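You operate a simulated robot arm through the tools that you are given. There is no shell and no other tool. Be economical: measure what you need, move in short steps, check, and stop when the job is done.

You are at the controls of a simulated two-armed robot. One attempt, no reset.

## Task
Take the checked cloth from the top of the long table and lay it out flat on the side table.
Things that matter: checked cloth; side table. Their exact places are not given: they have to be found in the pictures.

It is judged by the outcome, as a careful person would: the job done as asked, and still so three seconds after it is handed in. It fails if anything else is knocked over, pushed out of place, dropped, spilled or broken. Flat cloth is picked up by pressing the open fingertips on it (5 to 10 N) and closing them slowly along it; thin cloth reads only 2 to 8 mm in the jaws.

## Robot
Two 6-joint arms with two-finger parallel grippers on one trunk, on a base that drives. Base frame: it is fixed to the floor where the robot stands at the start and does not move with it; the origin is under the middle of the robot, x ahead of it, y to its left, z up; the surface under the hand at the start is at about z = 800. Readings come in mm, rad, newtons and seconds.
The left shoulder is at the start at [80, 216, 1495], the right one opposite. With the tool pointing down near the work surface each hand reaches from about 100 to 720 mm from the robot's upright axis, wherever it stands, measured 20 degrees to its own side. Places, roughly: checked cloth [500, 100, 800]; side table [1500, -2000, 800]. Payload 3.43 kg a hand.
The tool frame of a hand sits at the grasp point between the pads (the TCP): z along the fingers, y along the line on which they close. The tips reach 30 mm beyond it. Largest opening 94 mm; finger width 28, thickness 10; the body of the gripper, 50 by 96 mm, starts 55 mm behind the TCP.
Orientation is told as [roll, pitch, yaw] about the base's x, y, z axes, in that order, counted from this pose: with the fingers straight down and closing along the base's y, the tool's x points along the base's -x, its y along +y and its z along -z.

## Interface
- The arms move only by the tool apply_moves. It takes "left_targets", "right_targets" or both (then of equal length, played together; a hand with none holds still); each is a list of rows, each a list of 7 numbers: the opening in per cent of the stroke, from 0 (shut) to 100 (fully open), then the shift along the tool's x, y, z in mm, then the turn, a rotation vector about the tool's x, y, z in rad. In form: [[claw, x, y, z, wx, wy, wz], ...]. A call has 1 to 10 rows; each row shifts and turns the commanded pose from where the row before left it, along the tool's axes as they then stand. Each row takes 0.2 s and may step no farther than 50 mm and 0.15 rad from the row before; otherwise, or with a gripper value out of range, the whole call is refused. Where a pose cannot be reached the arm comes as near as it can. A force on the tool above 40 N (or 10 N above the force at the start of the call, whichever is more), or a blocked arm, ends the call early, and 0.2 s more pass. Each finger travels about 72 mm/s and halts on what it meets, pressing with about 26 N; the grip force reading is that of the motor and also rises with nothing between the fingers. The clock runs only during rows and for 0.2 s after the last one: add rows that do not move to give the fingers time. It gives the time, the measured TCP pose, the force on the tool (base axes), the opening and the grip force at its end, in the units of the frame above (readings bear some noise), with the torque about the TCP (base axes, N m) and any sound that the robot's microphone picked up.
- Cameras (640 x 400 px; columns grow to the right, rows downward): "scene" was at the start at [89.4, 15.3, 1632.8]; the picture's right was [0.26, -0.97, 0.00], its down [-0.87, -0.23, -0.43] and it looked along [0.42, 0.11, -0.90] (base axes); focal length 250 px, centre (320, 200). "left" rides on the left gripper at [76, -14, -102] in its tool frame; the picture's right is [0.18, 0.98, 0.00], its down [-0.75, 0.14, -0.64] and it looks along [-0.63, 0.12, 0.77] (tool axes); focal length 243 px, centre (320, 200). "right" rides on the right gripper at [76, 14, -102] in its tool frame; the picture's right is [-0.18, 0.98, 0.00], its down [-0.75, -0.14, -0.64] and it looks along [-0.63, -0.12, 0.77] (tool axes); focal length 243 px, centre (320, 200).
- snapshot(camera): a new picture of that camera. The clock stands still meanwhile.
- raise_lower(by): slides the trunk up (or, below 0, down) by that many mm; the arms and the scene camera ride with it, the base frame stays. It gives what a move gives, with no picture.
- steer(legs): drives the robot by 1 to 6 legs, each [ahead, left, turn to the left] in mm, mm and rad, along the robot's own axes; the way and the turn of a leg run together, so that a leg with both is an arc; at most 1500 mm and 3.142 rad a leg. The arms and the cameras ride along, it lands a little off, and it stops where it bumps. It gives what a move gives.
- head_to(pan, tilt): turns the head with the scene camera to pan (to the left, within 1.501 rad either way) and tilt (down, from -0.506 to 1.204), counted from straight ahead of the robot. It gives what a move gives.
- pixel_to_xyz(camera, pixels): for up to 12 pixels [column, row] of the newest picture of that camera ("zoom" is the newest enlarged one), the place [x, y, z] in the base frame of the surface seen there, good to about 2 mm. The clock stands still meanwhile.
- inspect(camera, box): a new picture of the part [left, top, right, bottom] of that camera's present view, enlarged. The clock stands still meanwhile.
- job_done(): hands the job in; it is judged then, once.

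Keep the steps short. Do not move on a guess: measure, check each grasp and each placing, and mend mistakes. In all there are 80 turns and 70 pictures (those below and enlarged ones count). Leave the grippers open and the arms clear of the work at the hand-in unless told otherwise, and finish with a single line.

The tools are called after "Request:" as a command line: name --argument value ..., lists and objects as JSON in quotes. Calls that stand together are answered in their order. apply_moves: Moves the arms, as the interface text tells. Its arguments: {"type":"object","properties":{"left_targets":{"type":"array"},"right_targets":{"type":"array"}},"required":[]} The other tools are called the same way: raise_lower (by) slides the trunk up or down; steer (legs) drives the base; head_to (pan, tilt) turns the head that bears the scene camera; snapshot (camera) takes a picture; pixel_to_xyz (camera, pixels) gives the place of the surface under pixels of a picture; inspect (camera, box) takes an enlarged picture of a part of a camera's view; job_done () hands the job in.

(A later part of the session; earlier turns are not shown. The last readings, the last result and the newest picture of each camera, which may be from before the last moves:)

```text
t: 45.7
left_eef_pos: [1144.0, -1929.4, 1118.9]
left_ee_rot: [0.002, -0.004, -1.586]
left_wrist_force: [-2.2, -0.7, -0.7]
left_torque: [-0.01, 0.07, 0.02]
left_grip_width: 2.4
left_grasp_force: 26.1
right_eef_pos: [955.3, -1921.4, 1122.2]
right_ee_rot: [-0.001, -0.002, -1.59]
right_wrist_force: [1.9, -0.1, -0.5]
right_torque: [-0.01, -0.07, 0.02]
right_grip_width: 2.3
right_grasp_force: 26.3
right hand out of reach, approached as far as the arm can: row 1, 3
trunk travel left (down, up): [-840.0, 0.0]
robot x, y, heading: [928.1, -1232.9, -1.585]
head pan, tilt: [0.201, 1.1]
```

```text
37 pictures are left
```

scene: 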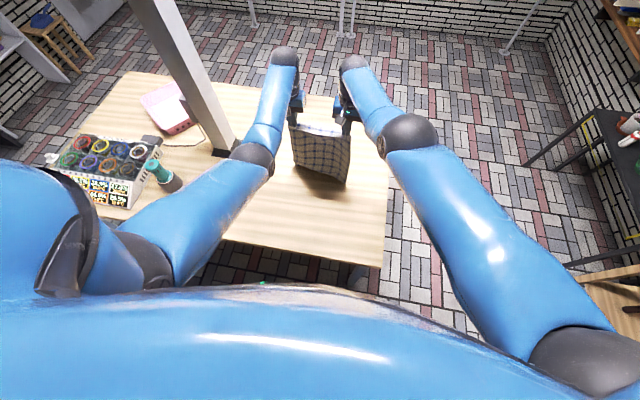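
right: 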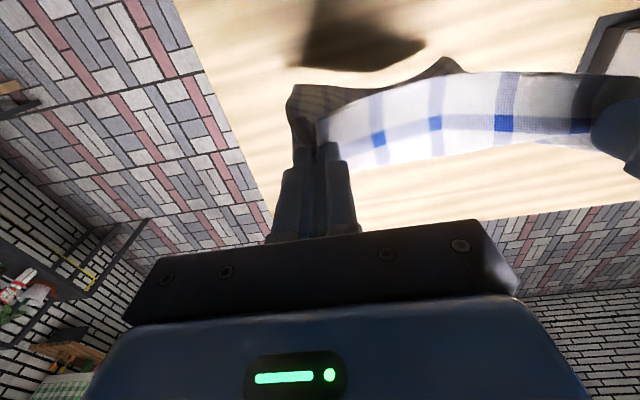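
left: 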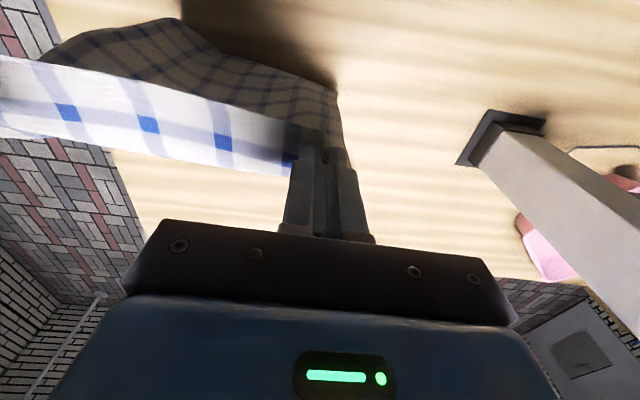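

Slack now and both still hold. The near edge would end right at the table rim, so go 50 mm further: raise 20 mm, drive ahead 50 mm.

Request:
apply_moves --left_targets '[[0, 0, 0, -15, 0, 0, 0], [0, 0, 0, -10, 0, 0, 0], [0, 0, 0, 0, 0, 0, 0]]' --right_targets '[[0, 5, 0, -15, 0, 0, 0], [0, 3, 0, -10, 0, 0, 0], [0, 0, 0, 0, 0, 0, 0]]'

Request:
steer --legs '[[50, 0, 0]]'

Request:
inspect --camera "scene" --box '[240, 80, 400, 210]'

```text
t: 46.5
left_eef_pos: [1142.3, -1931.4, 1142.7]
left_ee_rot: [0.0, -0.004, -1.585]
left_wrist_force: [-1.4, -0.9, 0.7]
left_torque: [0.04, 0.07, 0.03]
left_grip_width: 2.8
left_grasp_force: 25.9
right_eef_pos: [956.3, -1913.1, 1147.4]
right_ee_rot: [-0.001, -0.002, -1.588]
right_wrist_force: [1.8, -0.5, -0.9]
right_torque: [0.02, -0.04, 0.01]
right_grip_width: 2.2
right_grasp_force: 26.2
trunk travel left (down, up): [-840.0, 0.0]
robot x, y, heading: [922.6, -1235.1, -1.586]
head pan, tilt: [0.201, 1.1]
```

```text
t: 47.5
left_eef_pos: [1143.6, -1970.2, 1149.8]
left_ee_rot: [-0.001, -0.011, -1.587]
left_wrist_force: [-0.5, 0.5, 1.0]
left_torque: [-0.08, 0.05, 0.04]
left_grip_width: 2.6
left_grasp_force: 25.8
right_eef_pos: [956.6, -1953.0, 1154.6]
right_ee_rot: [0.0, -0.01, -1.585]
right_wrist_force: [1.1, 1.4, 0.1]
right_torque: [-0.08, -0.02, 0.01]
right_grip_width: 2.3
right_grasp_force: 25.6
trunk travel left (down, up): [-840.0, 0.0]
robot x, y, heading: [922.3, -1283.9, -1.591]
head pan, tilt: [0.201, 1.1]
```

```text
3.08 times, centred on (320, 145) of scene
```

zoom: 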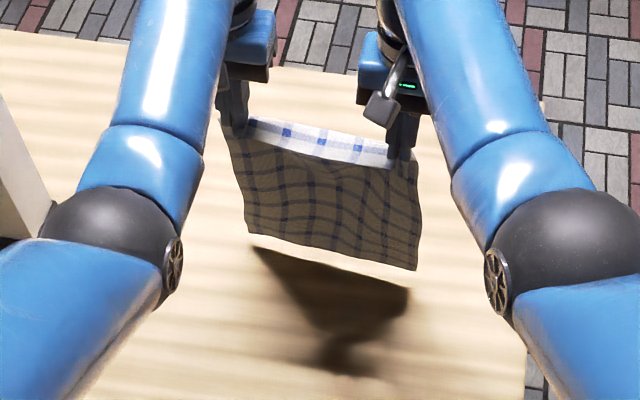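

Settle, then lower 30 mm to bring the free edge to the table.

Request:
apply_moves --left_targets '[[0, 0, 0, 0, 0, 0, 0], [0, 0, 0, 0, 0, 0, 0], [0, 0, 0, 10, 0, 0, 0], [0, 0, 0, 10, 0, 0, 0], [0, 0, 0, 10, 0, 0, 0], [0, 0, 0, 0, 0, 0, 0], [0, 0, 0, 0, 0, 0, 0]]' --right_targets '[[0, 0, 0, 0, 0, 0, 0], [0, 0, 0, 0, 0, 0, 0], [0, -3, 0, 10, 0, 0, 0], [0, -3, 0, 10, 0, 0, 0], [0, -3, 0, 10, 0, 0, 0], [0, 0, 0, 0, 0, 0, 0], [0, 0, 0, 0, 0, 0, 0]]'

Request:
inspect --camera "scene" --box '[240, 80, 400, 210]'

Request:
pixel_to_xyz --camera "zoom" --pixels '[[258, 240], [280, 235], [320, 245], [360, 255], [405, 275], [405, 245], [260, 215]]'

```text
t: 49.1
left_eef_pos: [1141.8, -1978.5, 1113.9]
left_ee_rot: [-0.001, 0.0, -1.585]
left_wrist_force: [-1.6, 0.0, 0.0]
left_torque: [-0.02, 0.06, -0.01]
left_grip_width: 2.7
left_grasp_force: 26.3
right_eef_pos: [954.7, -1966.7, 1119.0]
right_ee_rot: [0.003, -0.003, -1.585]
right_wrist_force: [0.7, 0.2, 0.5]
right_torque: [0.0, -0.06, 0.0]
right_grip_width: 2.4
right_grasp_force: 26.2
trunk travel left (down, up): [-840.0, 0.0]
robot x, y, heading: [925.3, -1281.2, -1.585]
head pan, tilt: [0.201, 1.1]
```

```text
3.08 times, centred on (320, 145) of scene
```

zoom: 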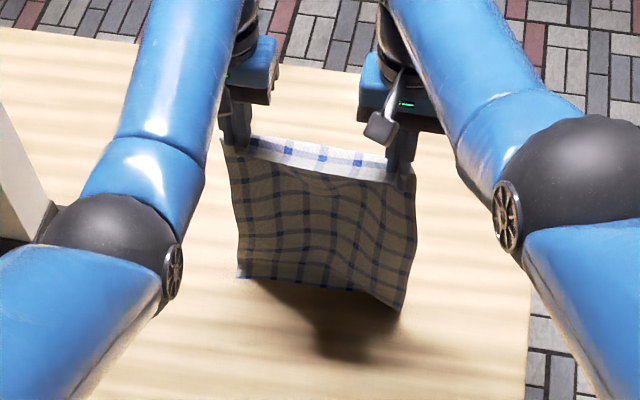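

```text
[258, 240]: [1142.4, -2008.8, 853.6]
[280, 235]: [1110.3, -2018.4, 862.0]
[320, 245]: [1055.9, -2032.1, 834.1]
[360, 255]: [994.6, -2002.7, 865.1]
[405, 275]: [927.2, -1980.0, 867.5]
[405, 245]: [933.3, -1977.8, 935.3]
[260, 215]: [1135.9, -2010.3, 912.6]
```

The free edge touches and leans away from me — ideal. Now lay it: hands back and down in an arc, first part.

Request:
apply_moves --left_targets '[[0, 10, 0, 8, 0, 0, 0], [0, 15, 0, 6, 0, 0, 0], [0, 15, 0, 5, 0, 0, 0], [0, 15, 0, 5, 0, 0, 0], [0, 20, 0, 6, 0, 0, 0], [0, 20, 0, 7, 0, 0, 0], [0, 20, 0, 9, 0, 0, 0], [0, 20, 0, 10, 0, 0, 0], [0, 0, 0, 0, 0, 0, 0]]' --right_targets '[[0, 5, 0, 10, 0, 0, 0], [0, 13, 0, 7, 0, 0, 0], [0, 13, 0, 6, 0, 0, 0], [0, 15, 0, 5, 0, 0, 0], [0, 20, 0, 6, 0, 0, 0], [0, 20, 0, 7, 0, 0, 0], [0, 20, 0, 9, 0, 0, 0], [0, 20, 0, 10, 0, 0, 0], [0, 0, 0, 0, 0, 0, 0]]'

Request:
inspect --camera "scene" --box '[220, 80, 420, 240]'

Request:
snapshot --camera "left"

```text
t: 51.1
left_eef_pos: [1144.8, -1843.6, 1057.3]
left_ee_rot: [0.0, -0.003, -1.587]
left_wrist_force: [-0.7, 0.5, -0.3]
left_torque: [0.04, -0.02, -0.03]
left_grip_width: 2.6
left_grasp_force: 25.8
right_eef_pos: [958.5, -1845.6, 1058.8]
right_ee_rot: [0.003, -0.002, -1.584]
right_wrist_force: [0.4, 0.5, 0.5]
right_torque: [0.01, -0.05, 0.04]
right_grip_width: 2.5
right_grasp_force: 25.8
trunk travel left (down, up): [-840.0, 0.0]
robot x, y, heading: [918.6, -1287.8, -1.591]
head pan, tilt: [0.201, 1.1]
```

```text
2.50 times, centred on (320, 160) of scene
```

zoom: 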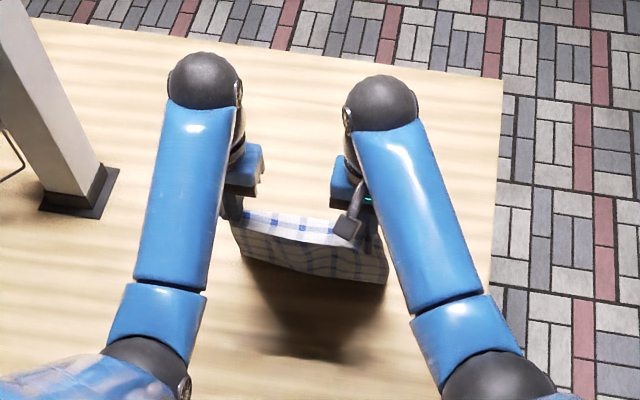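

```text
33 pictures are left
```

left: 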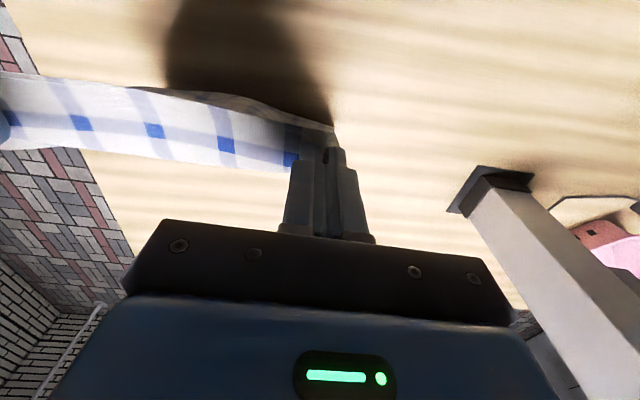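

Measure points on the cloth to understand its shape.

Request:
pixel_to_xyz --camera "zoom" --pixels '[[245, 250], [270, 262], [300, 270], [330, 272], [360, 276], [383, 280], [250, 230], [300, 245], [350, 255], [380, 250]]'

Request:
inspect --camera "scene" --box '[280, 130, 360, 195]'

```text
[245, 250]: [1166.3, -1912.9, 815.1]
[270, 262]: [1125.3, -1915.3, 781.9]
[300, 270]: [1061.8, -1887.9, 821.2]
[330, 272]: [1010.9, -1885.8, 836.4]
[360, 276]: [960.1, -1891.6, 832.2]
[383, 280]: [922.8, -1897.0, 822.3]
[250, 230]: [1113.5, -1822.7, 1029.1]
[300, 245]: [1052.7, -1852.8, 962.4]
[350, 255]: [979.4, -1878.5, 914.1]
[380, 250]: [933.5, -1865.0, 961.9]
```

```text
6.15 times, centred on (320, 162) of scene
```

zoom: 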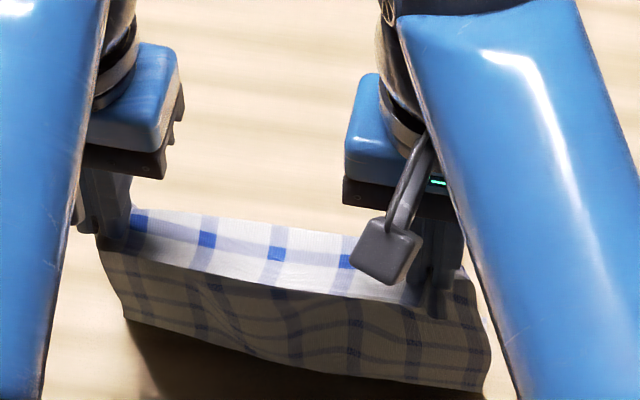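

The lower part curves away from me onto the table, as wanted. Continue back and down.

Request:
apply_moves --left_targets '[[0, 13, 0, 7, 0, 0, 0], [0, 12, 0, 7, 0, 0, 0], [0, 15, 0, 10, 0, 0, 0], [0, 15, 0, 10, 0, 0, 0], [0, 15, 0, 12, 0, 0, 0], [0, 15, 0, 13, 0, 0, 0], [0, 15, 0, 16, 0, 0, 0], [0, 15, 0, 16, 0, 0, 0], [0, 12, 0, 19, 0, 0, 0], [0, 13, 0, 19, 0, 0, 0]]' --right_targets '[[0, 13, 0, 7, 0, 0, 0], [0, 12, 0, 7, 0, 0, 0], [0, 15, 0, 10, 0, 0, 0], [0, 15, 0, 10, 0, 0, 0], [0, 15, 0, 12, 0, 0, 0], [0, 15, 0, 13, 0, 0, 0], [0, 15, 0, 16, 0, 0, 0], [0, 15, 0, 16, 0, 0, 0], [0, 12, 0, 19, 0, 0, 0], [0, 13, 0, 19, 0, 0, 0]]'

Request:
inspect --camera "scene" --box '[220, 80, 420, 240]'

Request:
snapshot --camera "right"

```text
t: 53.3
left_eef_pos: [1145.9, -1704.1, 926.9]
left_ee_rot: [0.0, -0.005, -1.586]
left_wrist_force: [-0.2, -0.4, 0.2]
left_torque: [0.01, 0.0, -0.02]
left_grip_width: 2.6
left_grasp_force: 26.5
right_eef_pos: [960.8, -1705.3, 928.9]
right_ee_rot: [0.002, -0.002, -1.584]
right_wrist_force: [-0.6, 0.2, -0.2]
right_torque: [0.03, -0.01, 0.03]
right_grip_width: 2.5
right_grasp_force: 25.9
trunk travel left (down, up): [-840.0, 0.0]
robot x, y, heading: [921.4, -1281.2, -1.585]
head pan, tilt: [0.201, 1.1]
```

```text
2.50 times, centred on (320, 160) of scene
```

zoom: 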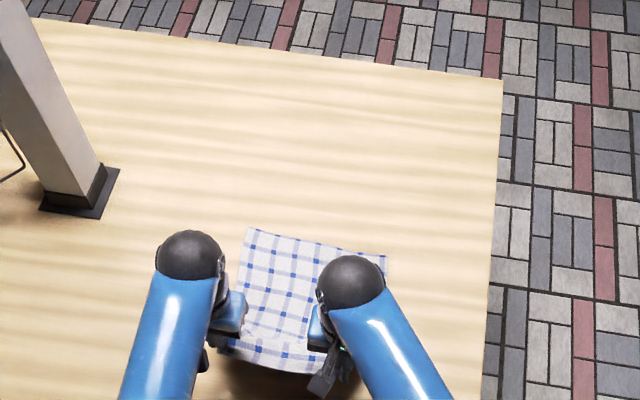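

```text
30 pictures are left
```

right: 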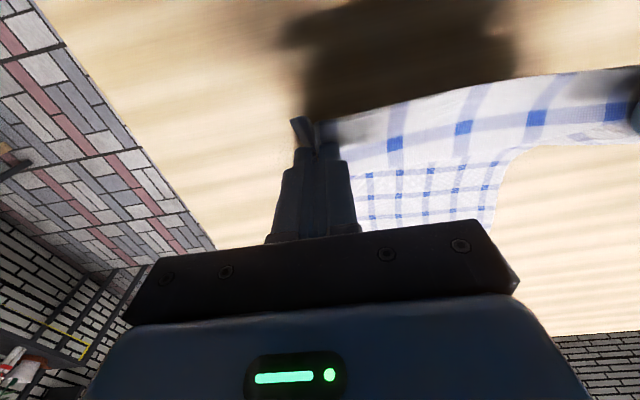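

Beautiful: the far part lies flat. Measure the far edge to set the last part.

Request:
pixel_to_xyz --camera "zoom" --pixels '[[250, 231], [315, 246], [383, 258], [280, 280], [300, 310], [285, 325], [270, 355]]'

```text
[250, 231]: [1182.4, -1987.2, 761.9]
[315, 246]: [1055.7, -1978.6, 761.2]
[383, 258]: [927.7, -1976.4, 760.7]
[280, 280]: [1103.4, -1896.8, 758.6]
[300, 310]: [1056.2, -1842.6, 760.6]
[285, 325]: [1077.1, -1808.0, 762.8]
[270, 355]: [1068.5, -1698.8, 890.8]
```

Far edge lies straight at y≈−1980. Final part: back 66 mm, down 133 mm, spreading the hands 4 mm each.

Request:
apply_moves --left_targets '[[0, 11, 0, 15, 0, 0, 0], [0, 11, 0, 15, 0, 0, 0], [0, 9, 0, 17, 0, 0, 0], [0, 9, 2, 18, 0, 0, 0], [0, 8, 2, 20, 0, 0, 0], [0, 8, 0, 20, 0, 0, 0], [0, 5, 0, 14, 0, 0, 0], [0, 3, 0, 8, 0, 0, 0], [0, 0, 0, 0, 0, 0, 0]]' --right_targets '[[0, 11, 0, 15, 0, 0, 0], [0, 11, 0, 15, 0, 0, 0], [0, 9, 0, 17, 0, 0, 0], [0, 9, -2, 18, 0, 0, 0], [0, 8, -2, 20, 0, 0, 0], [0, 8, 0, 20, 0, 0, 0], [0, 5, 0, 14, 0, 0, 0], [0, 3, 0, 8, 0, 0, 0], [0, 0, 0, 0, 0, 0, 0]]'

Request:
snapshot --camera "scene"

Request:
snapshot --camera "right"

Request:
snapshot --camera "left"

```text
t: 55.3
left_eef_pos: [1151.8, -1641.1, 800.8]
left_ee_rot: [-0.003, -0.005, -1.587]
left_wrist_force: [-11.7, 0.3, 0.0]
left_torque: [-0.02, 0.33, 0.12]
left_grip_width: 2.6
left_grasp_force: 26.4
right_eef_pos: [957.1, -1640.8, 801.0]
right_ee_rot: [0.002, -0.004, -1.584]
right_wrist_force: [11.9, -0.4, 0.8]
right_torque: [0.01, -0.38, -0.01]
right_grip_width: 2.6
right_grasp_force: 26.2
trunk travel left (down, up): [-840.0, 0.0]
robot x, y, heading: [926.2, -1284.3, -1.587]
head pan, tilt: [0.201, 1.1]
```

```text
29 pictures are left
```

scene: 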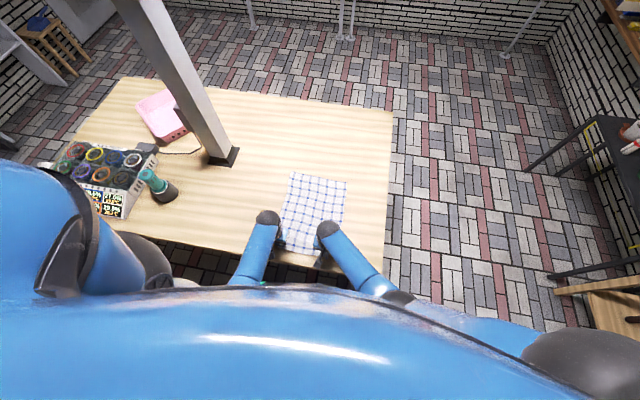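

```text
28 pictures are left
```

right: 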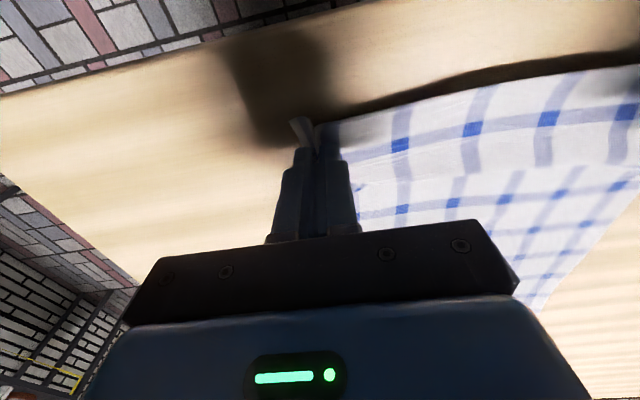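

```text
27 pictures are left
```

left: 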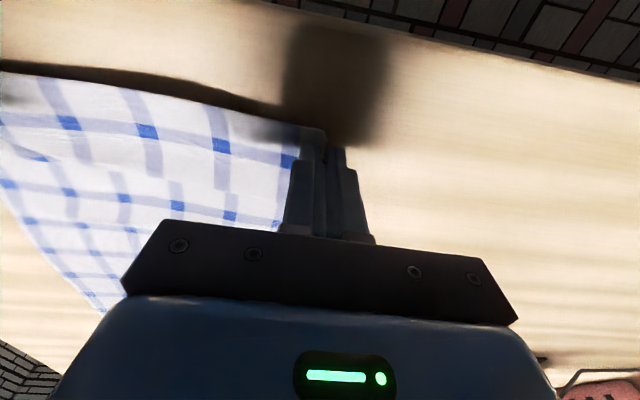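

Lower the last 7 mm, then open slowly.

Request:
apply_moves --left_targets '[[0, 2, -1, 4, 0, 0, 0], [0, 0, 0, 3, 0, 0, 0], [0, 0, 0, 0, 0, 0, 0], [4, 0, 0, 0, 0, 0, 0], [8, 0, 0, 0, 0, 0, 0], [14, 0, 0, 0, 0, 0, 0], [20, 0, 0, 0, 0, 0, 0], [26, 0, 0, 0, 0, 0, 0], [30, 0, 0, 0, 0, 0, 0]]' --right_targets '[[0, 2, 1, 4, 0, 0, 0], [0, 0, 0, 3, 0, 0, 0], [0, 0, 0, 0, 0, 0, 0], [4, 0, 0, 0, 0, 0, 0], [8, 0, 0, 0, 0, 0, 0], [14, 0, 0, 0, 0, 0, 0], [20, 0, 0, 0, 0, 0, 0], [26, 0, 0, 0, 0, 0, 0], [30, 0, 0, 0, 0, 0, 0]]'

Request:
snapshot --camera "right"

Request:
snapshot --camera "left"

```text
t: 57.3
left_eef_pos: [1151.0, -1638.8, 792.4]
left_ee_rot: [0.0, -0.004, -1.585]
left_wrist_force: [-0.1, 0.0, 0.4]
left_torque: [0.02, 0.02, -0.01]
left_grip_width: 28.2
left_grasp_force: 0.1
right_eef_pos: [958.4, -1640.4, 794.8]
right_ee_rot: [0.003, -0.001, -1.585]
right_wrist_force: [0.3, 0.1, 0.1]
right_torque: [0.04, -0.01, 0.04]
right_grip_width: 28.0
right_grasp_force: 0.1
trunk travel left (down, up): [-840.0, 0.0]
robot x, y, heading: [925.9, -1278.9, -1.588]
head pan, tilt: [0.201, 1.1]
```

```text
26 pictures are left
```

right: 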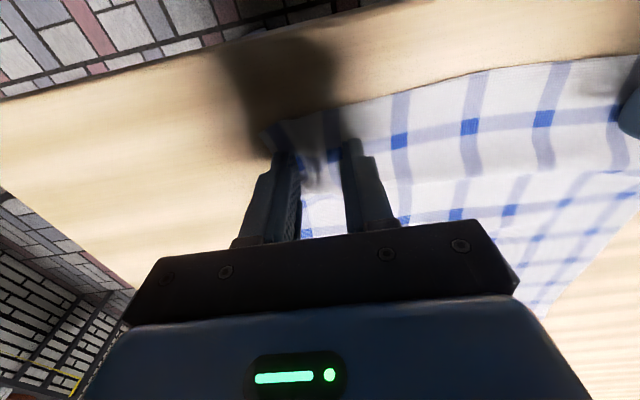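

```text
25 pictures are left
```

left: 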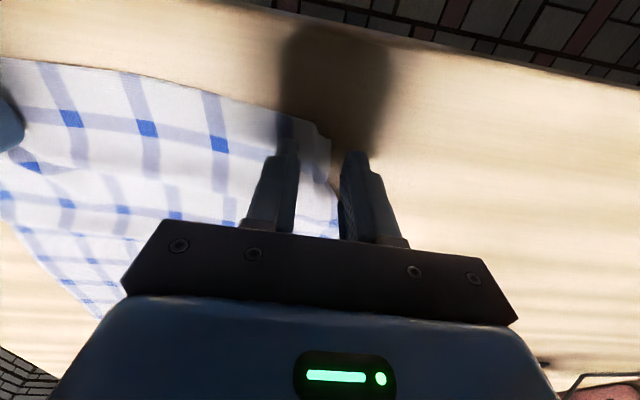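

Released. Open wider and rise straight up, then look.

Request:
apply_moves --left_targets '[[40, 0, 0, 0, 0, 0, 0], [45, 0, 0, -6, 0, 0, 0], [45, 0, 0, -15, 0, 0, 0], [60, 0, 0, -40, 0, 0, 0], [80, 0, 30, -40, 0, 0, 0], [100, 0, 45, -15, 0, 0, 0], [100, 0, 45, 0, 0, 0, 0]]' --right_targets '[[40, 0, 0, 0, 0, 0, 0], [45, 0, 0, -6, 0, 0, 0], [45, 0, 0, -15, 0, 0, 0], [60, 0, 0, -40, 0, 0, 0], [80, 0, -30, -40, 0, 0, 0], [100, 0, -45, -15, 0, 0, 0], [100, 0, -45, 0, 0, 0, 0]]'

Request:
snapshot --camera "scene"

Request:
inspect --camera "scene" --box '[260, 160, 380, 260]'

Request:
snapshot --camera "right"

Request:
snapshot --camera "left"

```text
t: 58.9
left_eef_pos: [1270.7, -1643.2, 908.3]
left_ee_rot: [0.0, -0.003, -1.586]
left_wrist_force: [0.4, 0.8, 0.4]
left_torque: [0.0, 0.03, -0.01]
left_grip_width: 93.8
left_grasp_force: 0.1
right_eef_pos: [837.5, -1638.4, 909.6]
right_ee_rot: [0.002, -0.002, -1.584]
right_wrist_force: [-0.3, 0.2, 0.1]
right_torque: [-0.02, -0.02, 0.0]
right_grip_width: 94.0
right_grasp_force: 0.0
trunk travel left (down, up): [-840.0, 0.0]
robot x, y, heading: [917.9, -1286.8, -1.585]
head pan, tilt: [0.201, 1.1]
```

```text
24 pictures are left
```

scene: 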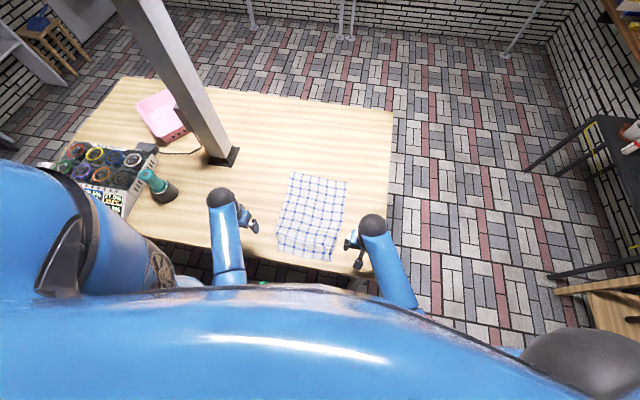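

```text
4.00 times, centred on (320, 210) of scene
```

zoom: 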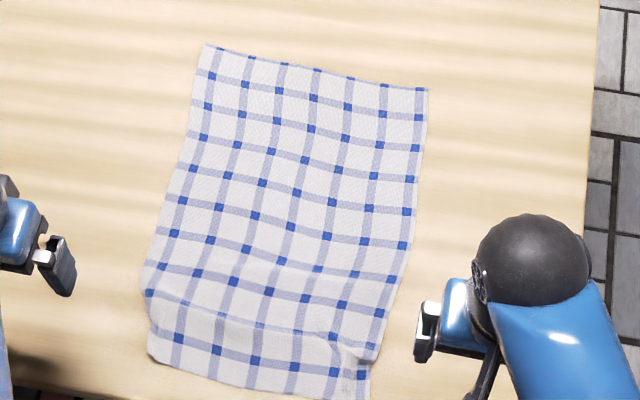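

```text
22 pictures are left
```

right: 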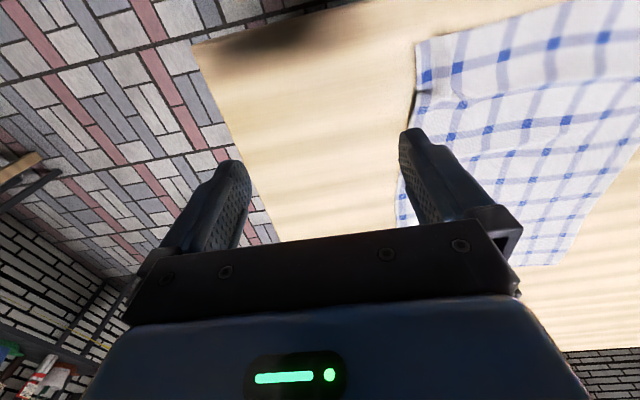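

```text
21 pictures are left
```

left: 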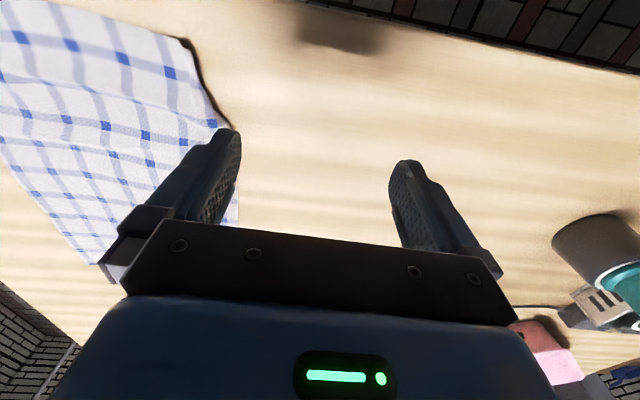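

The cloth lies out, with a low ridge near the near edge (zoom (150–380, 295–350)). Measure heights.

Request:
pixel_to_xyz --camera "zoom" --pixels '[[152, 357], [150, 295], [200, 300], [250, 315], [300, 325], [335, 340], [350, 365], [367, 390], [250, 345], [300, 350], [372, 345], [250, 380]]'

Request:
pixel_to_xyz --camera "right" --pixels '[[418, 45], [416, 95], [465, 103], [440, 65], [450, 90], [500, 95], [560, 80], [430, 110], [600, 65], [560, 20], [630, 8], [480, 75]]'

Request:
inspect --camera "right" --box '[390, 0, 640, 200]'

```text
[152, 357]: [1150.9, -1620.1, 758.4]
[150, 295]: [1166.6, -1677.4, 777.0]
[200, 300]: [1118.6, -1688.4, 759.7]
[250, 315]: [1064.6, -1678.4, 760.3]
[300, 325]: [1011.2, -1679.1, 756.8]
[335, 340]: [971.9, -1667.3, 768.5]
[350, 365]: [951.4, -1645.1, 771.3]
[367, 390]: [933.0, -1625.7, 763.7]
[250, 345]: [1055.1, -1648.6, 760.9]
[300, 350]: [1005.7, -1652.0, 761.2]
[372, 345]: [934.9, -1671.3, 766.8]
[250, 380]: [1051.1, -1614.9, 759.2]
```

```text
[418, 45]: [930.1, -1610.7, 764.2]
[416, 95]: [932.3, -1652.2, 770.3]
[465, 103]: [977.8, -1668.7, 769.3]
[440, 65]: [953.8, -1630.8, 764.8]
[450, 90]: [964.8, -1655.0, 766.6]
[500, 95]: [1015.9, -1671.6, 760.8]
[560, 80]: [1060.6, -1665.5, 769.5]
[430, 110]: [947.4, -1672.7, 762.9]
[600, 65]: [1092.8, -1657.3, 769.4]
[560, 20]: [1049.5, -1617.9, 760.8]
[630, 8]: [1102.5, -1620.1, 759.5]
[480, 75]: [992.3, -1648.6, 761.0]
```

```text
2.00 times, centred on (515, 100) of right
```

zoom: 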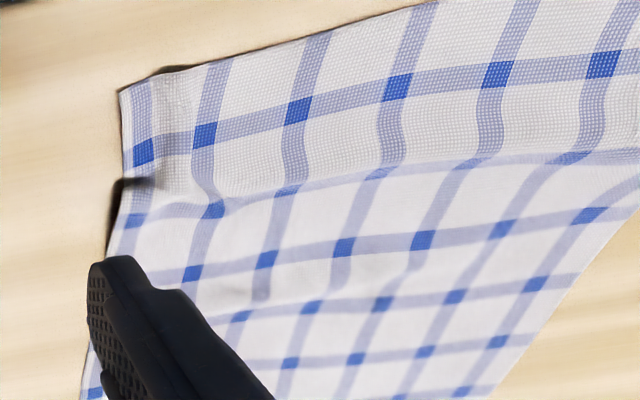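

Small ridges of 8–17 mm remain by the near corners. Smooth them: closed fingertips over each near corner, press lightly, and draw outward and toward me. First position above.

Request:
apply_moves --left_targets '[[50, 4, -45, 0, 0, 0, 0], [0, 4, -45, 0, 0, 0, 0], [0, 0, -41, 0, 0, 0, 0], [0, 0, 0, 40, 0, 0, 0], [0, 0, 0, 40, 0, 0, 0], [0, 0, 0, 18, 0, 0, 0], [0, 0, 0, 0, 0, 0, 0]]' --right_targets '[[50, 3, 40, 0, 0, 0, 0], [0, 0, 40, 0, 0, 0, 0], [0, 0, 30, 0, 0, 0, 0], [0, 0, 0, 40, 0, 0, 0], [0, 0, 0, 40, 0, 0, 0], [0, 0, 0, 18, 0, 0, 0], [0, 0, 0, 0, 0, 0, 0]]'

```text
t: 60.5
left_eef_pos: [1139.7, -1630.8, 810.8]
left_ee_rot: [0.0, -0.005, -1.586]
left_wrist_force: [-0.6, 0.5, -0.7]
left_torque: [0.0, 0.02, 0.03]
left_grip_width: 0.0
left_grasp_force: 26.6
right_eef_pos: [950.6, -1635.7, 812.4]
right_ee_rot: [0.002, -0.002, -1.585]
right_wrist_force: [-0.2, 0.6, -0.6]
right_torque: [-0.03, -0.07, -0.01]
right_grip_width: 0.0
right_grasp_force: 26.1
trunk travel left (down, up): [-840.0, 0.0]
robot x, y, heading: [922.8, -1284.0, -1.59]
head pan, tilt: [0.201, 1.1]
```

Request:
apply_moves --left_targets '[[0, 0, 0, 10, 0, 0, 0], [0, 0, 0, 8, 0, 0, 0], [0, 0, 0, 3, 0, 0, 0], [0, 0, 0, 0, 0, 0, 0]]' --right_targets '[[0, 0, 0, 10, 0, 0, 0], [0, 0, 0, 9, 0, 0, 0], [0, 0, 0, 3, 0, 0, 0], [0, 0, 0, 0, 0, 0, 0]]'

```text
t: 61.5
left_eef_pos: [1141.6, -1631.8, 792.3]
left_ee_rot: [0.002, -0.008, -1.586]
left_wrist_force: [4.5, 1.2, 23.2]
left_torque: [0.03, -0.26, 0.0]
left_grip_width: 0.0
left_grasp_force: 25.9
right_eef_pos: [949.5, -1634.5, 790.9]
right_ee_rot: [0.003, -0.004, -1.584]
right_wrist_force: [0.0, 1.2, 4.4]
right_torque: [0.1, 0.01, 0.01]
right_grip_width: 0.0
right_grasp_force: 26.1
trunk travel left (down, up): [-840.0, 0.0]
robot x, y, heading: [925.4, -1279.5, -1.586]
head pan, tilt: [0.201, 1.1]
```

Left 23 N — ease 1 mm; then draw outward and back slowly.

Request:
apply_moves --left_targets '[[0, 0, 0, -1, 0, 0, 0], [0, 2, 3, 0, 0, 0, 0], [0, 2, 3, 0, 0, 0, 0], [0, 2, 3, 0, 0, 0, 0], [0, 2, 3, 0, 0, 0, 0], [0, 2, 3, 0, 0, 0, 0], [0, 2, 2, 0, 0, 0, 0], [0, 0, 0, -10, 0, 0, 0], [0, 0, 0, -40, 0, 0, 0], [0, 0, 45, -30, 0, 0, 0]]' --right_targets '[[0, 0, 0, 0.4, 0, 0, 0], [0, 2, -2, 0, 0, 0, 0], [0, 2, -2, 0, 0, 0, 0], [0, 2, -2, 0, 0, 0, 0], [0, 2, -2, 0, 0, 0, 0], [0, 2, -1, 0, 0, 0, 0], [0, 2, -1, 0, 0, 0, 0], [0, 0, 0, -10, 0, 0, 0], [0, 0, 0, -40, 0, 0, 0], [0, 0, -45, -30, 0, 0, 0]]'

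Request:
apply_moves --left_targets '[[50, 0, 45, 0, 0, 0, 0], [100, 0, 40, 0, 0, 0, 0], [100, 0, 0, 0, 0, 0, 0]]' --right_targets '[[50, 0, -45, 0, 0, 0, 0], [100, 0, -20, 0, 0, 0, 0], [100, 0, 0, 0, 0, 0, 0]]'

Request:
inspect --camera "scene" --box '[260, 160, 380, 260]'

Request:
snapshot --camera "right"

Request:
snapshot --camera "left"

```text
refused: row 10 steps farther than a row can; nothing moved
```

```text
t: 62.3
left_eef_pos: [1225.8, -1631.9, 792.7]
left_ee_rot: [0.002, -0.006, -1.583]
left_wrist_force: [-2.8, -1.3, 14.4]
left_torque: [-0.04, -0.71, -0.05]
left_grip_width: 91.7
left_grasp_force: 0.1
right_eef_pos: [883.9, -1634.6, 791.6]
right_ee_rot: [0.002, -0.004, -1.585]
right_wrist_force: [1.4, -0.9, 1.0]
right_torque: [0.0, 0.0, 0.0]
right_grip_width: 93.8
right_grasp_force: 0.1
trunk travel left (down, up): [-840.0, 0.0]
robot x, y, heading: [922.8, -1282.9, -1.586]
head pan, tilt: [0.201, 1.1]
```

```text
4.00 times, centred on (320, 210) of scene
```

zoom: 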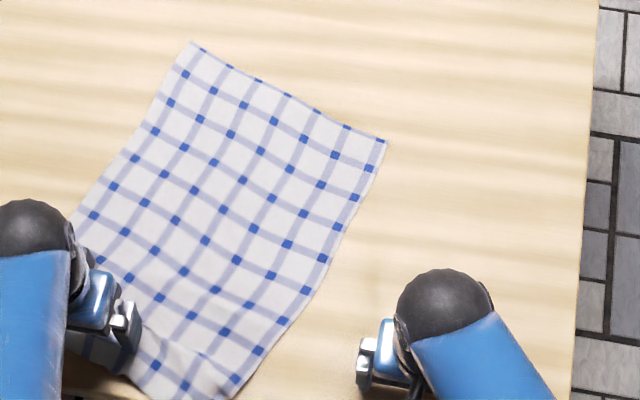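

```text
18 pictures are left
```

right: 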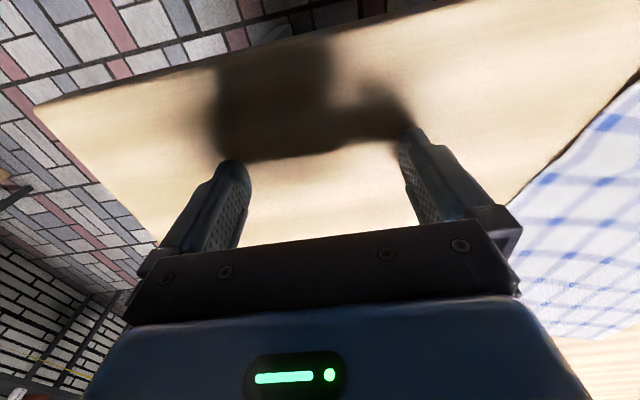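

```text
17 pictures are left
```

left: 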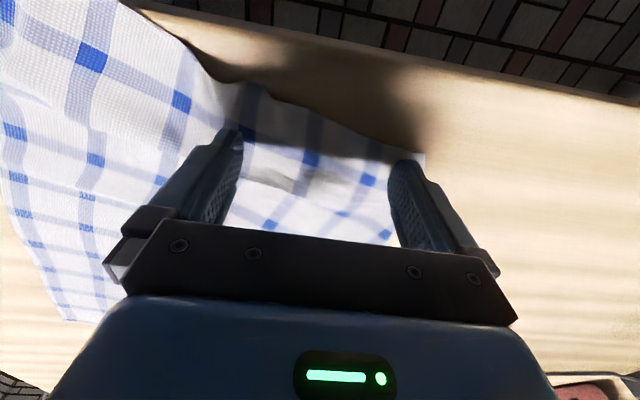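

My chained call ran after a refusal: the left hand dragged the cloth and rotated it. It is still on the table. Lift both hands straight up and look.

Request:
apply_moves --left_targets '[[100, 0, 0, -10, 0, 0, 0], [100, 0, 0, -40, 0, 0, 0], [100, 0, 0, -40, 0, 0, 0], [100, 0, 0, 0, 0, 0, 0]]' --right_targets '[[100, 0, 0, -10, 0, 0, 0], [100, 0, 0, -40, 0, 0, 0], [100, 0, 0, -40, 0, 0, 0], [100, 0, 0, 0, 0, 0, 0]]'

Request:
snapshot --camera "left"

Request:
snapshot --camera "scene"

```text
t: 63.3
left_eef_pos: [1224.5, -1632.2, 880.6]
left_ee_rot: [-0.002, -0.002, -1.584]
left_wrist_force: [0.0, -0.3, 0.2]
left_torque: [0.01, 0.03, 0.0]
left_grip_width: 93.6
left_grasp_force: 0.1
right_eef_pos: [884.6, -1634.6, 879.6]
right_ee_rot: [0.0, -0.001, -1.585]
right_wrist_force: [-0.2, -0.1, 0.3]
right_torque: [0.01, 0.0, -0.02]
right_grip_width: 93.9
right_grasp_force: 0.0
trunk travel left (down, up): [-840.0, 0.0]
robot x, y, heading: [921.7, -1278.6, -1.582]
head pan, tilt: [0.201, 1.1]
```

```text
16 pictures are left
```

left: 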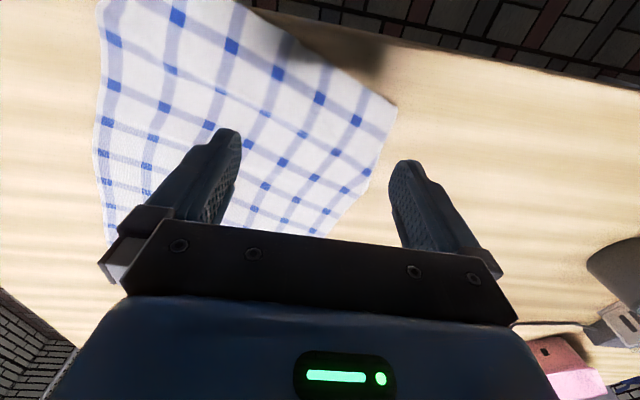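

```text
15 pictures are left
```

scene: 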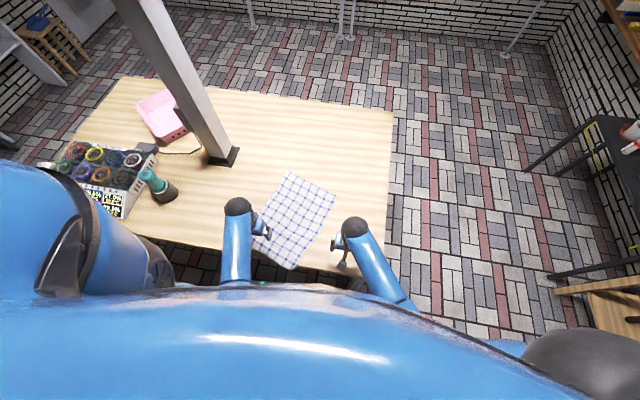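

The drag actually smoothed it but rotated it. Measure corners and flatness.

Request:
inspect --camera "scene" --box '[235, 165, 355, 275]'

Request:
pixel_to_xyz --camera "scene" --pixels '[[288, 172], [334, 194], [291, 267], [268, 255], [262, 214], [253, 236], [290, 240], [280, 250], [300, 250], [310, 236], [300, 278], [290, 210]]'

Request:
pixel_to_xyz --camera "left" --pixels '[[394, 106], [380, 160], [335, 75], [300, 50], [220, 90], [180, 60], [200, 30], [110, 80], [300, 110], [250, 10], [160, 100], [110, 8]]'

```text
3.64 times, centred on (295, 220) of scene
```

zoom: 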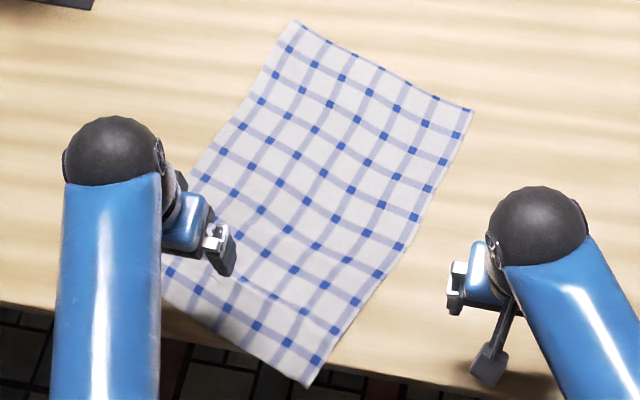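

```text
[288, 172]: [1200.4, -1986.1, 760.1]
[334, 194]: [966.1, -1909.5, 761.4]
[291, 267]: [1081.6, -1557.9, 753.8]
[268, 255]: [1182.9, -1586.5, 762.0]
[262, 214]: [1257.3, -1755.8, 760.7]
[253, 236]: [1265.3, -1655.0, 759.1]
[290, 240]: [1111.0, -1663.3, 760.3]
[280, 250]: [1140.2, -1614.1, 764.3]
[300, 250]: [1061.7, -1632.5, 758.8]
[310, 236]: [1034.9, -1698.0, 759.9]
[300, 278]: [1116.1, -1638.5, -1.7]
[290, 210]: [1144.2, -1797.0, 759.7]
```

```text
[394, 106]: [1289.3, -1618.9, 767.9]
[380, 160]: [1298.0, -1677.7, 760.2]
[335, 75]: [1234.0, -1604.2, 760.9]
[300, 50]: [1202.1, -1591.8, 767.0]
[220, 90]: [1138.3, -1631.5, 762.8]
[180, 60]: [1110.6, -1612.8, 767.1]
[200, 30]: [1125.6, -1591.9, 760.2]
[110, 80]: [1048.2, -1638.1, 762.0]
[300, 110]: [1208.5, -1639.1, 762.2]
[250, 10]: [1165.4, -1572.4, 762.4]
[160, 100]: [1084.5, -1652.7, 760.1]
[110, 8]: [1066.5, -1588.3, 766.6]
```

A near corner overhangs the rim a little. Fix: press near the far edge with both hands and pull the cloth ~55 mm away from me along its own axis, which also keeps it taut. First move the closed hands over (1175,−1900) and (985,−1845), higher up, then lower the trunk for reach.

Request:
apply_moves --left_targets '[[100, 0, 0, -30, 0, 0, 0], [60, -33.5, -6.2, -15, 0, 0, 0], [20, -33.5, -6.2, -15, 0, 0, 0], [0, -33.5, -6.2, -15, 0, 0, 0], [0, -33.5, -6.2, -15, 0, 0, 0], [0, -33.5, -6.2, -15, 0, 0, 0], [0, -33.5, -6.2, -15, 0, 0, 0], [0, -33.5, -6.2, -10, 0, 0, 0], [0, -33.5, -6.2, 0, 0, 0, 0], [0, 0, 0, 0, 0, 0, 0]]' --right_targets '[[100, 0, 0, -30, 0, 0, 0], [60, -26.3, 12.5, -15, 0, 0, 0], [20, -26.3, 12.5, -15, 0, 0, 0], [0, -26.3, 12.5, -15, 0, 0, 0], [0, -26.3, 12.5, -15, 0, 0, 0], [0, -26.3, 12.5, -15, 0, 0, 0], [0, -26.3, 12.5, -15, 0, 0, 0], [0, -26.3, 12.5, -10, 0, 0, 0], [0, -26.3, 12.5, 0, 0, 0, 0], [0, 0, 0, 0, 0, 0, 0]]'

```text
t: 65.5
left_eef_pos: [1170.5, -1899.7, 1012.4]
left_ee_rot: [-0.002, -0.003, -1.586]
left_wrist_force: [0.7, 0.5, 0.2]
left_torque: [-0.03, 0.0, 0.0]
left_grip_width: 0.1
left_grasp_force: 25.7
right_eef_pos: [979.4, -1848.4, 1011.1]
right_ee_rot: [0.003, -0.003, -1.585]
right_wrist_force: [-0.8, 0.4, -0.1]
right_torque: [0.03, 0.0, 0.0]
right_grip_width: 0.0
right_grasp_force: 26.7
trunk travel left (down, up): [-840.0, 0.0]
robot x, y, heading: [923.1, -1282.2, -1.582]
head pan, tilt: [0.201, 1.1]
```

Lower the trunk 155 mm (hands then at ~856).

Request:
raise_lower --by -155

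Request:
apply_moves --left_targets '[[0, 0, 0, 30, 0, 0, 0], [0, 0, 0, 20, 0, 0, 0], [0, 0, 0, 8, 0, 0, 0], [0, 0, 0, 0, 0, 0, 0]]' --right_targets '[[0, 0, 0, 30, 0, 0, 0], [0, 0, 0, 20, 0, 0, 0], [0, 0, 0, 8, 0, 0, 0], [0, 0, 0, 0, 0, 0, 0]]'

```text
t: 67.2
left_eef_pos: [1170.5, -1900.8, 857.1]
left_ee_rot: [-0.001, -0.002, -1.587]
left_wrist_force: [0.5, 0.2, -0.8]
left_torque: [0.0, 0.0, 0.03]
left_grip_width: 0.1
left_grasp_force: 26.0
right_eef_pos: [979.6, -1846.7, 856.7]
right_ee_rot: [0.001, -0.002, -1.584]
right_wrist_force: [0.7, -0.1, 0.3]
right_torque: [-0.01, 0.01, 0.01]
right_grip_width: 0.0
right_grasp_force: 25.9
trunk travel left (down, up): [-685.0, 155.0]
robot x, y, heading: [923.0, -1280.5, -1.59]
head pan, tilt: [0.201, 1.1]
```

```text
t: 68.2
left_eef_pos: [1170.7, -1899.7, 799.1]
left_ee_rot: [0.002, -0.005, -1.586]
left_wrist_force: [0.4, 0.4, 0.1]
left_torque: [0.0, -0.02, 0.0]
left_grip_width: 0.1
left_grasp_force: 26.1
right_eef_pos: [980.5, -1845.7, 797.1]
right_ee_rot: [0.001, -0.004, -1.586]
right_wrist_force: [0.7, -0.1, -0.4]
right_torque: [-0.04, 0.01, -0.01]
right_grip_width: 0.0
right_grasp_force: 26.3
trunk travel left (down, up): [-685.0, 155.0]
robot x, y, heading: [922.0, -1284.3, -1.589]
head pan, tilt: [0.201, 1.1]
```

Press down.

Request:
apply_moves --left_targets '[[0, 0, 0, 4, 0, 0, 0], [0, 0, 0, 3, 0, 0, 0], [0, 0, 0, 1, 0, 0, 0], [0, 0, 0, 0, 0, 0, 0]]' --right_targets '[[0, 0, 0, 3, 0, 0, 0], [0, 0, 0, 2.5, 0, 0, 0], [0, 0, 0, 1, 0, 0, 0], [0, 0, 0, 0, 0, 0, 0]]'

```text
t: 69.2
left_eef_pos: [1170.4, -1901.3, 791.8]
left_ee_rot: [0.0, -0.004, -1.586]
left_wrist_force: [-0.1, -1.2, 0.6]
left_torque: [0.01, -0.01, 0.02]
left_grip_width: 0.2
left_grasp_force: 25.8
right_eef_pos: [980.4, -1846.2, 791.3]
right_ee_rot: [0.002, -0.004, -1.588]
right_wrist_force: [-0.5, 0.2, 4.6]
right_torque: [0.0, 0.04, 0.0]
right_grip_width: 0.1
right_grasp_force: 25.7
trunk travel left (down, up): [-685.0, 155.0]
robot x, y, heading: [923.8, -1281.0, -1.589]
head pan, tilt: [0.201, 1.1]
```

Request:
apply_moves --left_targets '[[0, 0, 0, 1.3, 0, 0, 0], [0, 0, 0, 0.7, 0, 0, 0], [0, 0, 0, 0, 0, 0, 0]]' --right_targets '[[0, 0, 0, 0.6, 0, 0, 0], [0, 0, 0, 0.3, 0, 0, 0], [0, 0, 0, 0, 0, 0, 0]]'

```text
t: 70.0
left_eef_pos: [1169.7, -1899.2, 790.4]
left_ee_rot: [0.002, -0.007, -1.585]
left_wrist_force: [0.3, -0.8, 14.2]
left_torque: [0.09, -0.03, -0.02]
left_grip_width: 0.0
left_grasp_force: 25.8
right_eef_pos: [980.2, -1845.2, 791.6]
right_ee_rot: [0.002, -0.005, -1.585]
right_wrist_force: [-0.4, -1.6, 4.4]
right_torque: [-0.04, -0.04, 0.0]
right_grip_width: 0.0
right_grasp_force: 26.1
trunk travel left (down, up): [-685.0, 155.0]
robot x, y, heading: [922.6, -1281.6, -1.585]
head pan, tilt: [0.201, 1.1]
```

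Right a little more pressure, then drag both 55 mm along the cloth's axis.

Request:
apply_moves --left_targets '[[0, 0, 0, 0, 0, 0, 0], [0, -6.6, -1.9, 0, 0, 0, 0], [0, -6.6, -1.9, 0, 0, 0, 0], [0, -6.6, -1.9, 0, 0, 0, 0], [0, -6.6, -1.9, 0, 0, 0, 0], [0, -6.6, -1.9, 0, 0, 0, 0], [0, -6.6, -1.9, 0, 0, 0, 0], [0, -6.6, -1.9, 0, 0, 0, 0], [0, -6.6, -1.9, 0, 0, 0, 0], [0, 0, 0, 0, 0, 0, 0]]' --right_targets '[[0, 0, 0, 0.8, 0, 0, 0], [0, -6.6, -1.9, 0, 0, 0, 0], [0, -6.6, -1.9, 0, 0, 0, 0], [0, -6.6, -1.9, 0, 0, 0, 0], [0, -6.6, -1.9, 0, 0, 0, 0], [0, -6.6, -1.9, 0, 0, 0, 0], [0, -6.6, -1.9, 0, 0, 0, 0], [0, -6.6, -1.9, 0, 0, 0, 0], [0, -6.6, -1.9, 0, 0, 0, 0], [0, 0, 0, 0, 0, 0, 0]]'

Request:
snapshot --camera "scene"

```text
t: 72.2
left_eef_pos: [1153.4, -1945.9, 791.4]
left_ee_rot: [0.0, -0.003, -1.587]
left_wrist_force: [0.8, -0.4, 2.4]
left_torque: [-0.03, 0.02, 0.02]
left_grip_width: 0.1
left_grasp_force: 25.3
left hand out of reach, approached as far as the arm can: row 9
right_eef_pos: [957.7, -1887.0, 799.0]
right_ee_rot: [0.002, -0.004, -1.587]
right_wrist_force: [0.8, 0.4, -0.2]
right_torque: [-0.02, 0.01, 0.02]
right_grip_width: 0.0
right_grasp_force: 26.0
right hand out of reach, approached as far as the arm can: row 7, 8, 9
trunk travel left (down, up): [-685.0, 155.0]
robot x, y, heading: [923.1, -1286.4, -1.584]
head pan, tilt: [0.201, 1.1]
```

```text
13 pictures are left
```

scene: 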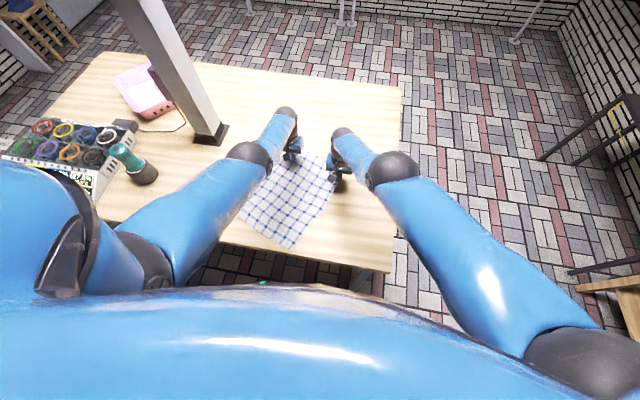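

Right hit its reach limit near the end. Lift both and check how far the cloth went.

Request:
apply_moves --left_targets '[[0, 0, 0, -20, 0, 0, 0], [0, 10, 20, -40, 0, 0, 0], [0, 25, 40, -15, 0, 0, 0], [50, 25, 40, 0, 0, 0, 0], [100, 35, 30, 0, 0, 0, 0], [100, 45, 0, 0, 0, 0, 0], [100, 45, 0, 0, 0, 0, 0], [100, 0, 0, 0, 0, 0, 0]]' --right_targets '[[0, 0, 0, -20, 0, 0, 0], [0, 10, -20, -40, 0, 0, 0], [0, 25, -40, -15, 0, 0, 0], [50, 25, -40, 0, 0, 0, 0], [100, 35, -30, 0, 0, 0, 0], [100, 45, 0, 0, 0, 0, 0], [100, 45, 0, 0, 0, 0, 0], [100, 0, 0, 0, 0, 0, 0]]'

Request:
snapshot --camera "scene"

Request:
inspect --camera "scene" --box '[230, 135, 360, 265]'

```text
t: 73.7
left_eef_pos: [1283.5, -1816.0, 869.7]
left_ee_rot: [0.002, -0.006, -1.588]
left_wrist_force: [-0.8, -0.3, 0.2]
left_torque: [0.0, -0.04, -0.02]
left_grip_width: 93.9
left_grasp_force: 0.0
right_eef_pos: [880.7, -1909.3, 789.5]
right_ee_rot: [0.001, -0.018, -1.586]
right_wrist_force: [-0.2, -0.5, -0.1]
right_torque: [0.0, -0.04, -0.02]
right_grip_width: 93.9
right_grasp_force: 0.0
right hand out of reach, approached as far as the arm can: row 1, 2, 3, 4, 5, 6, 7
trunk travel left (down, up): [-685.0, 155.0]
robot x, y, heading: [925.8, -1278.6, -1.592]
head pan, tilt: [0.201, 1.1]
stopped in row 7 (right hand): the force on the tool passed its limit at 52 N (the readings are from after the stop); the commanded pose is now the measured one
```

```text
12 pictures are left
```

scene: 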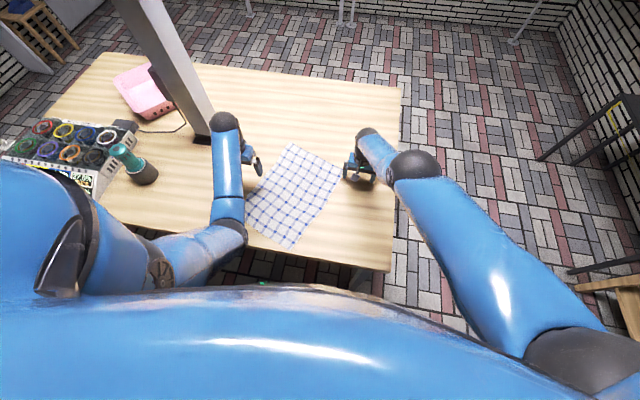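

```text
3.08 times, centred on (295, 200) of scene
```

zoom: 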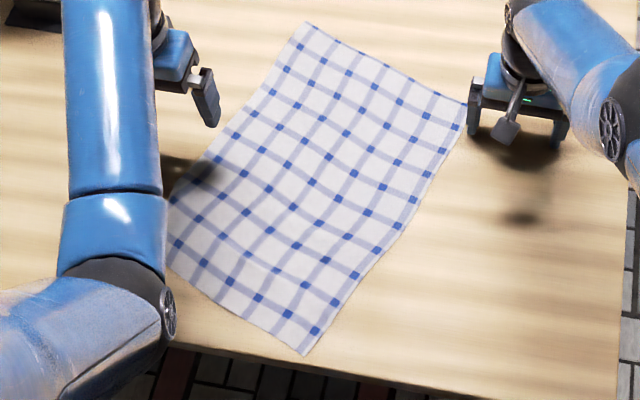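

The cloth is flat now and moved in. The right hand's tips touch the table beside the cloth; raise it carefully.

Request:
apply_moves --right_targets '[[100, 5, -4, -10, 0, 0, 0], [100, 10, -5, -15, 0, 0, 0], [100, 20, -5, -20, 0, 0, 0], [100, 30, 0, -20, 0, 0, 0], [100, 40, 0, -10, 0, 0, 0], [100, 40, 0, 0, 0, 0, 0], [100, 0, 0, 0, 0, 0, 0]]'

Request:
pixel_to_xyz --camera "zoom" --pixels '[[307, 25], [462, 105], [305, 350], [172, 262], [172, 205], [280, 310], [240, 200], [300, 150], [330, 230], [250, 270], [380, 240], [305, 365]]'

```text
t: 75.0
left_eef_pos: [1283.0, -1817.7, 868.6]
left_ee_rot: [-0.002, -0.004, -1.59]
left_wrist_force: [0.8, -0.3, -0.1]
left_torque: [-0.01, 0.04, -0.02]
left_grip_width: 94.1
left_grasp_force: 0.0
right_eef_pos: [906.9, -1907.7, 790.5]
right_ee_rot: [0.009, -0.036, -1.59]
right_wrist_force: [-1.5, 4.2, 13.5]
right_torque: [0.24, -0.73, 0.21]
right_grip_width: 93.4
right_grasp_force: 0.0
right hand out of reach, approached as far as the arm can: row 1, 2, 3, 4, 5, 6
trunk travel left (down, up): [-685.0, 155.0]
robot x, y, heading: [924.0, -1283.3, -1.589]
head pan, tilt: [0.201, 1.1]
stopped in row 6 (right hand): the force on the tool passed its limit at 51 N (the readings are from after the stop); the commanded pose is now the measured one
```

```text
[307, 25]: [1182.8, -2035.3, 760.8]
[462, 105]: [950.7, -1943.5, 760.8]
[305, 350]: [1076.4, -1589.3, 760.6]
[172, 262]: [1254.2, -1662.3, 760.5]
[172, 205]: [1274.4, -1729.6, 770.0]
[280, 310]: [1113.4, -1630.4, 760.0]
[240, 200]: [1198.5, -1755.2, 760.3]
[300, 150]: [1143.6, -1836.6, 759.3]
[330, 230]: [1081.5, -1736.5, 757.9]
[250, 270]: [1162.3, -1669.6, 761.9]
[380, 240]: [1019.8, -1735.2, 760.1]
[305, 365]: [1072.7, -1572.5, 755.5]
```

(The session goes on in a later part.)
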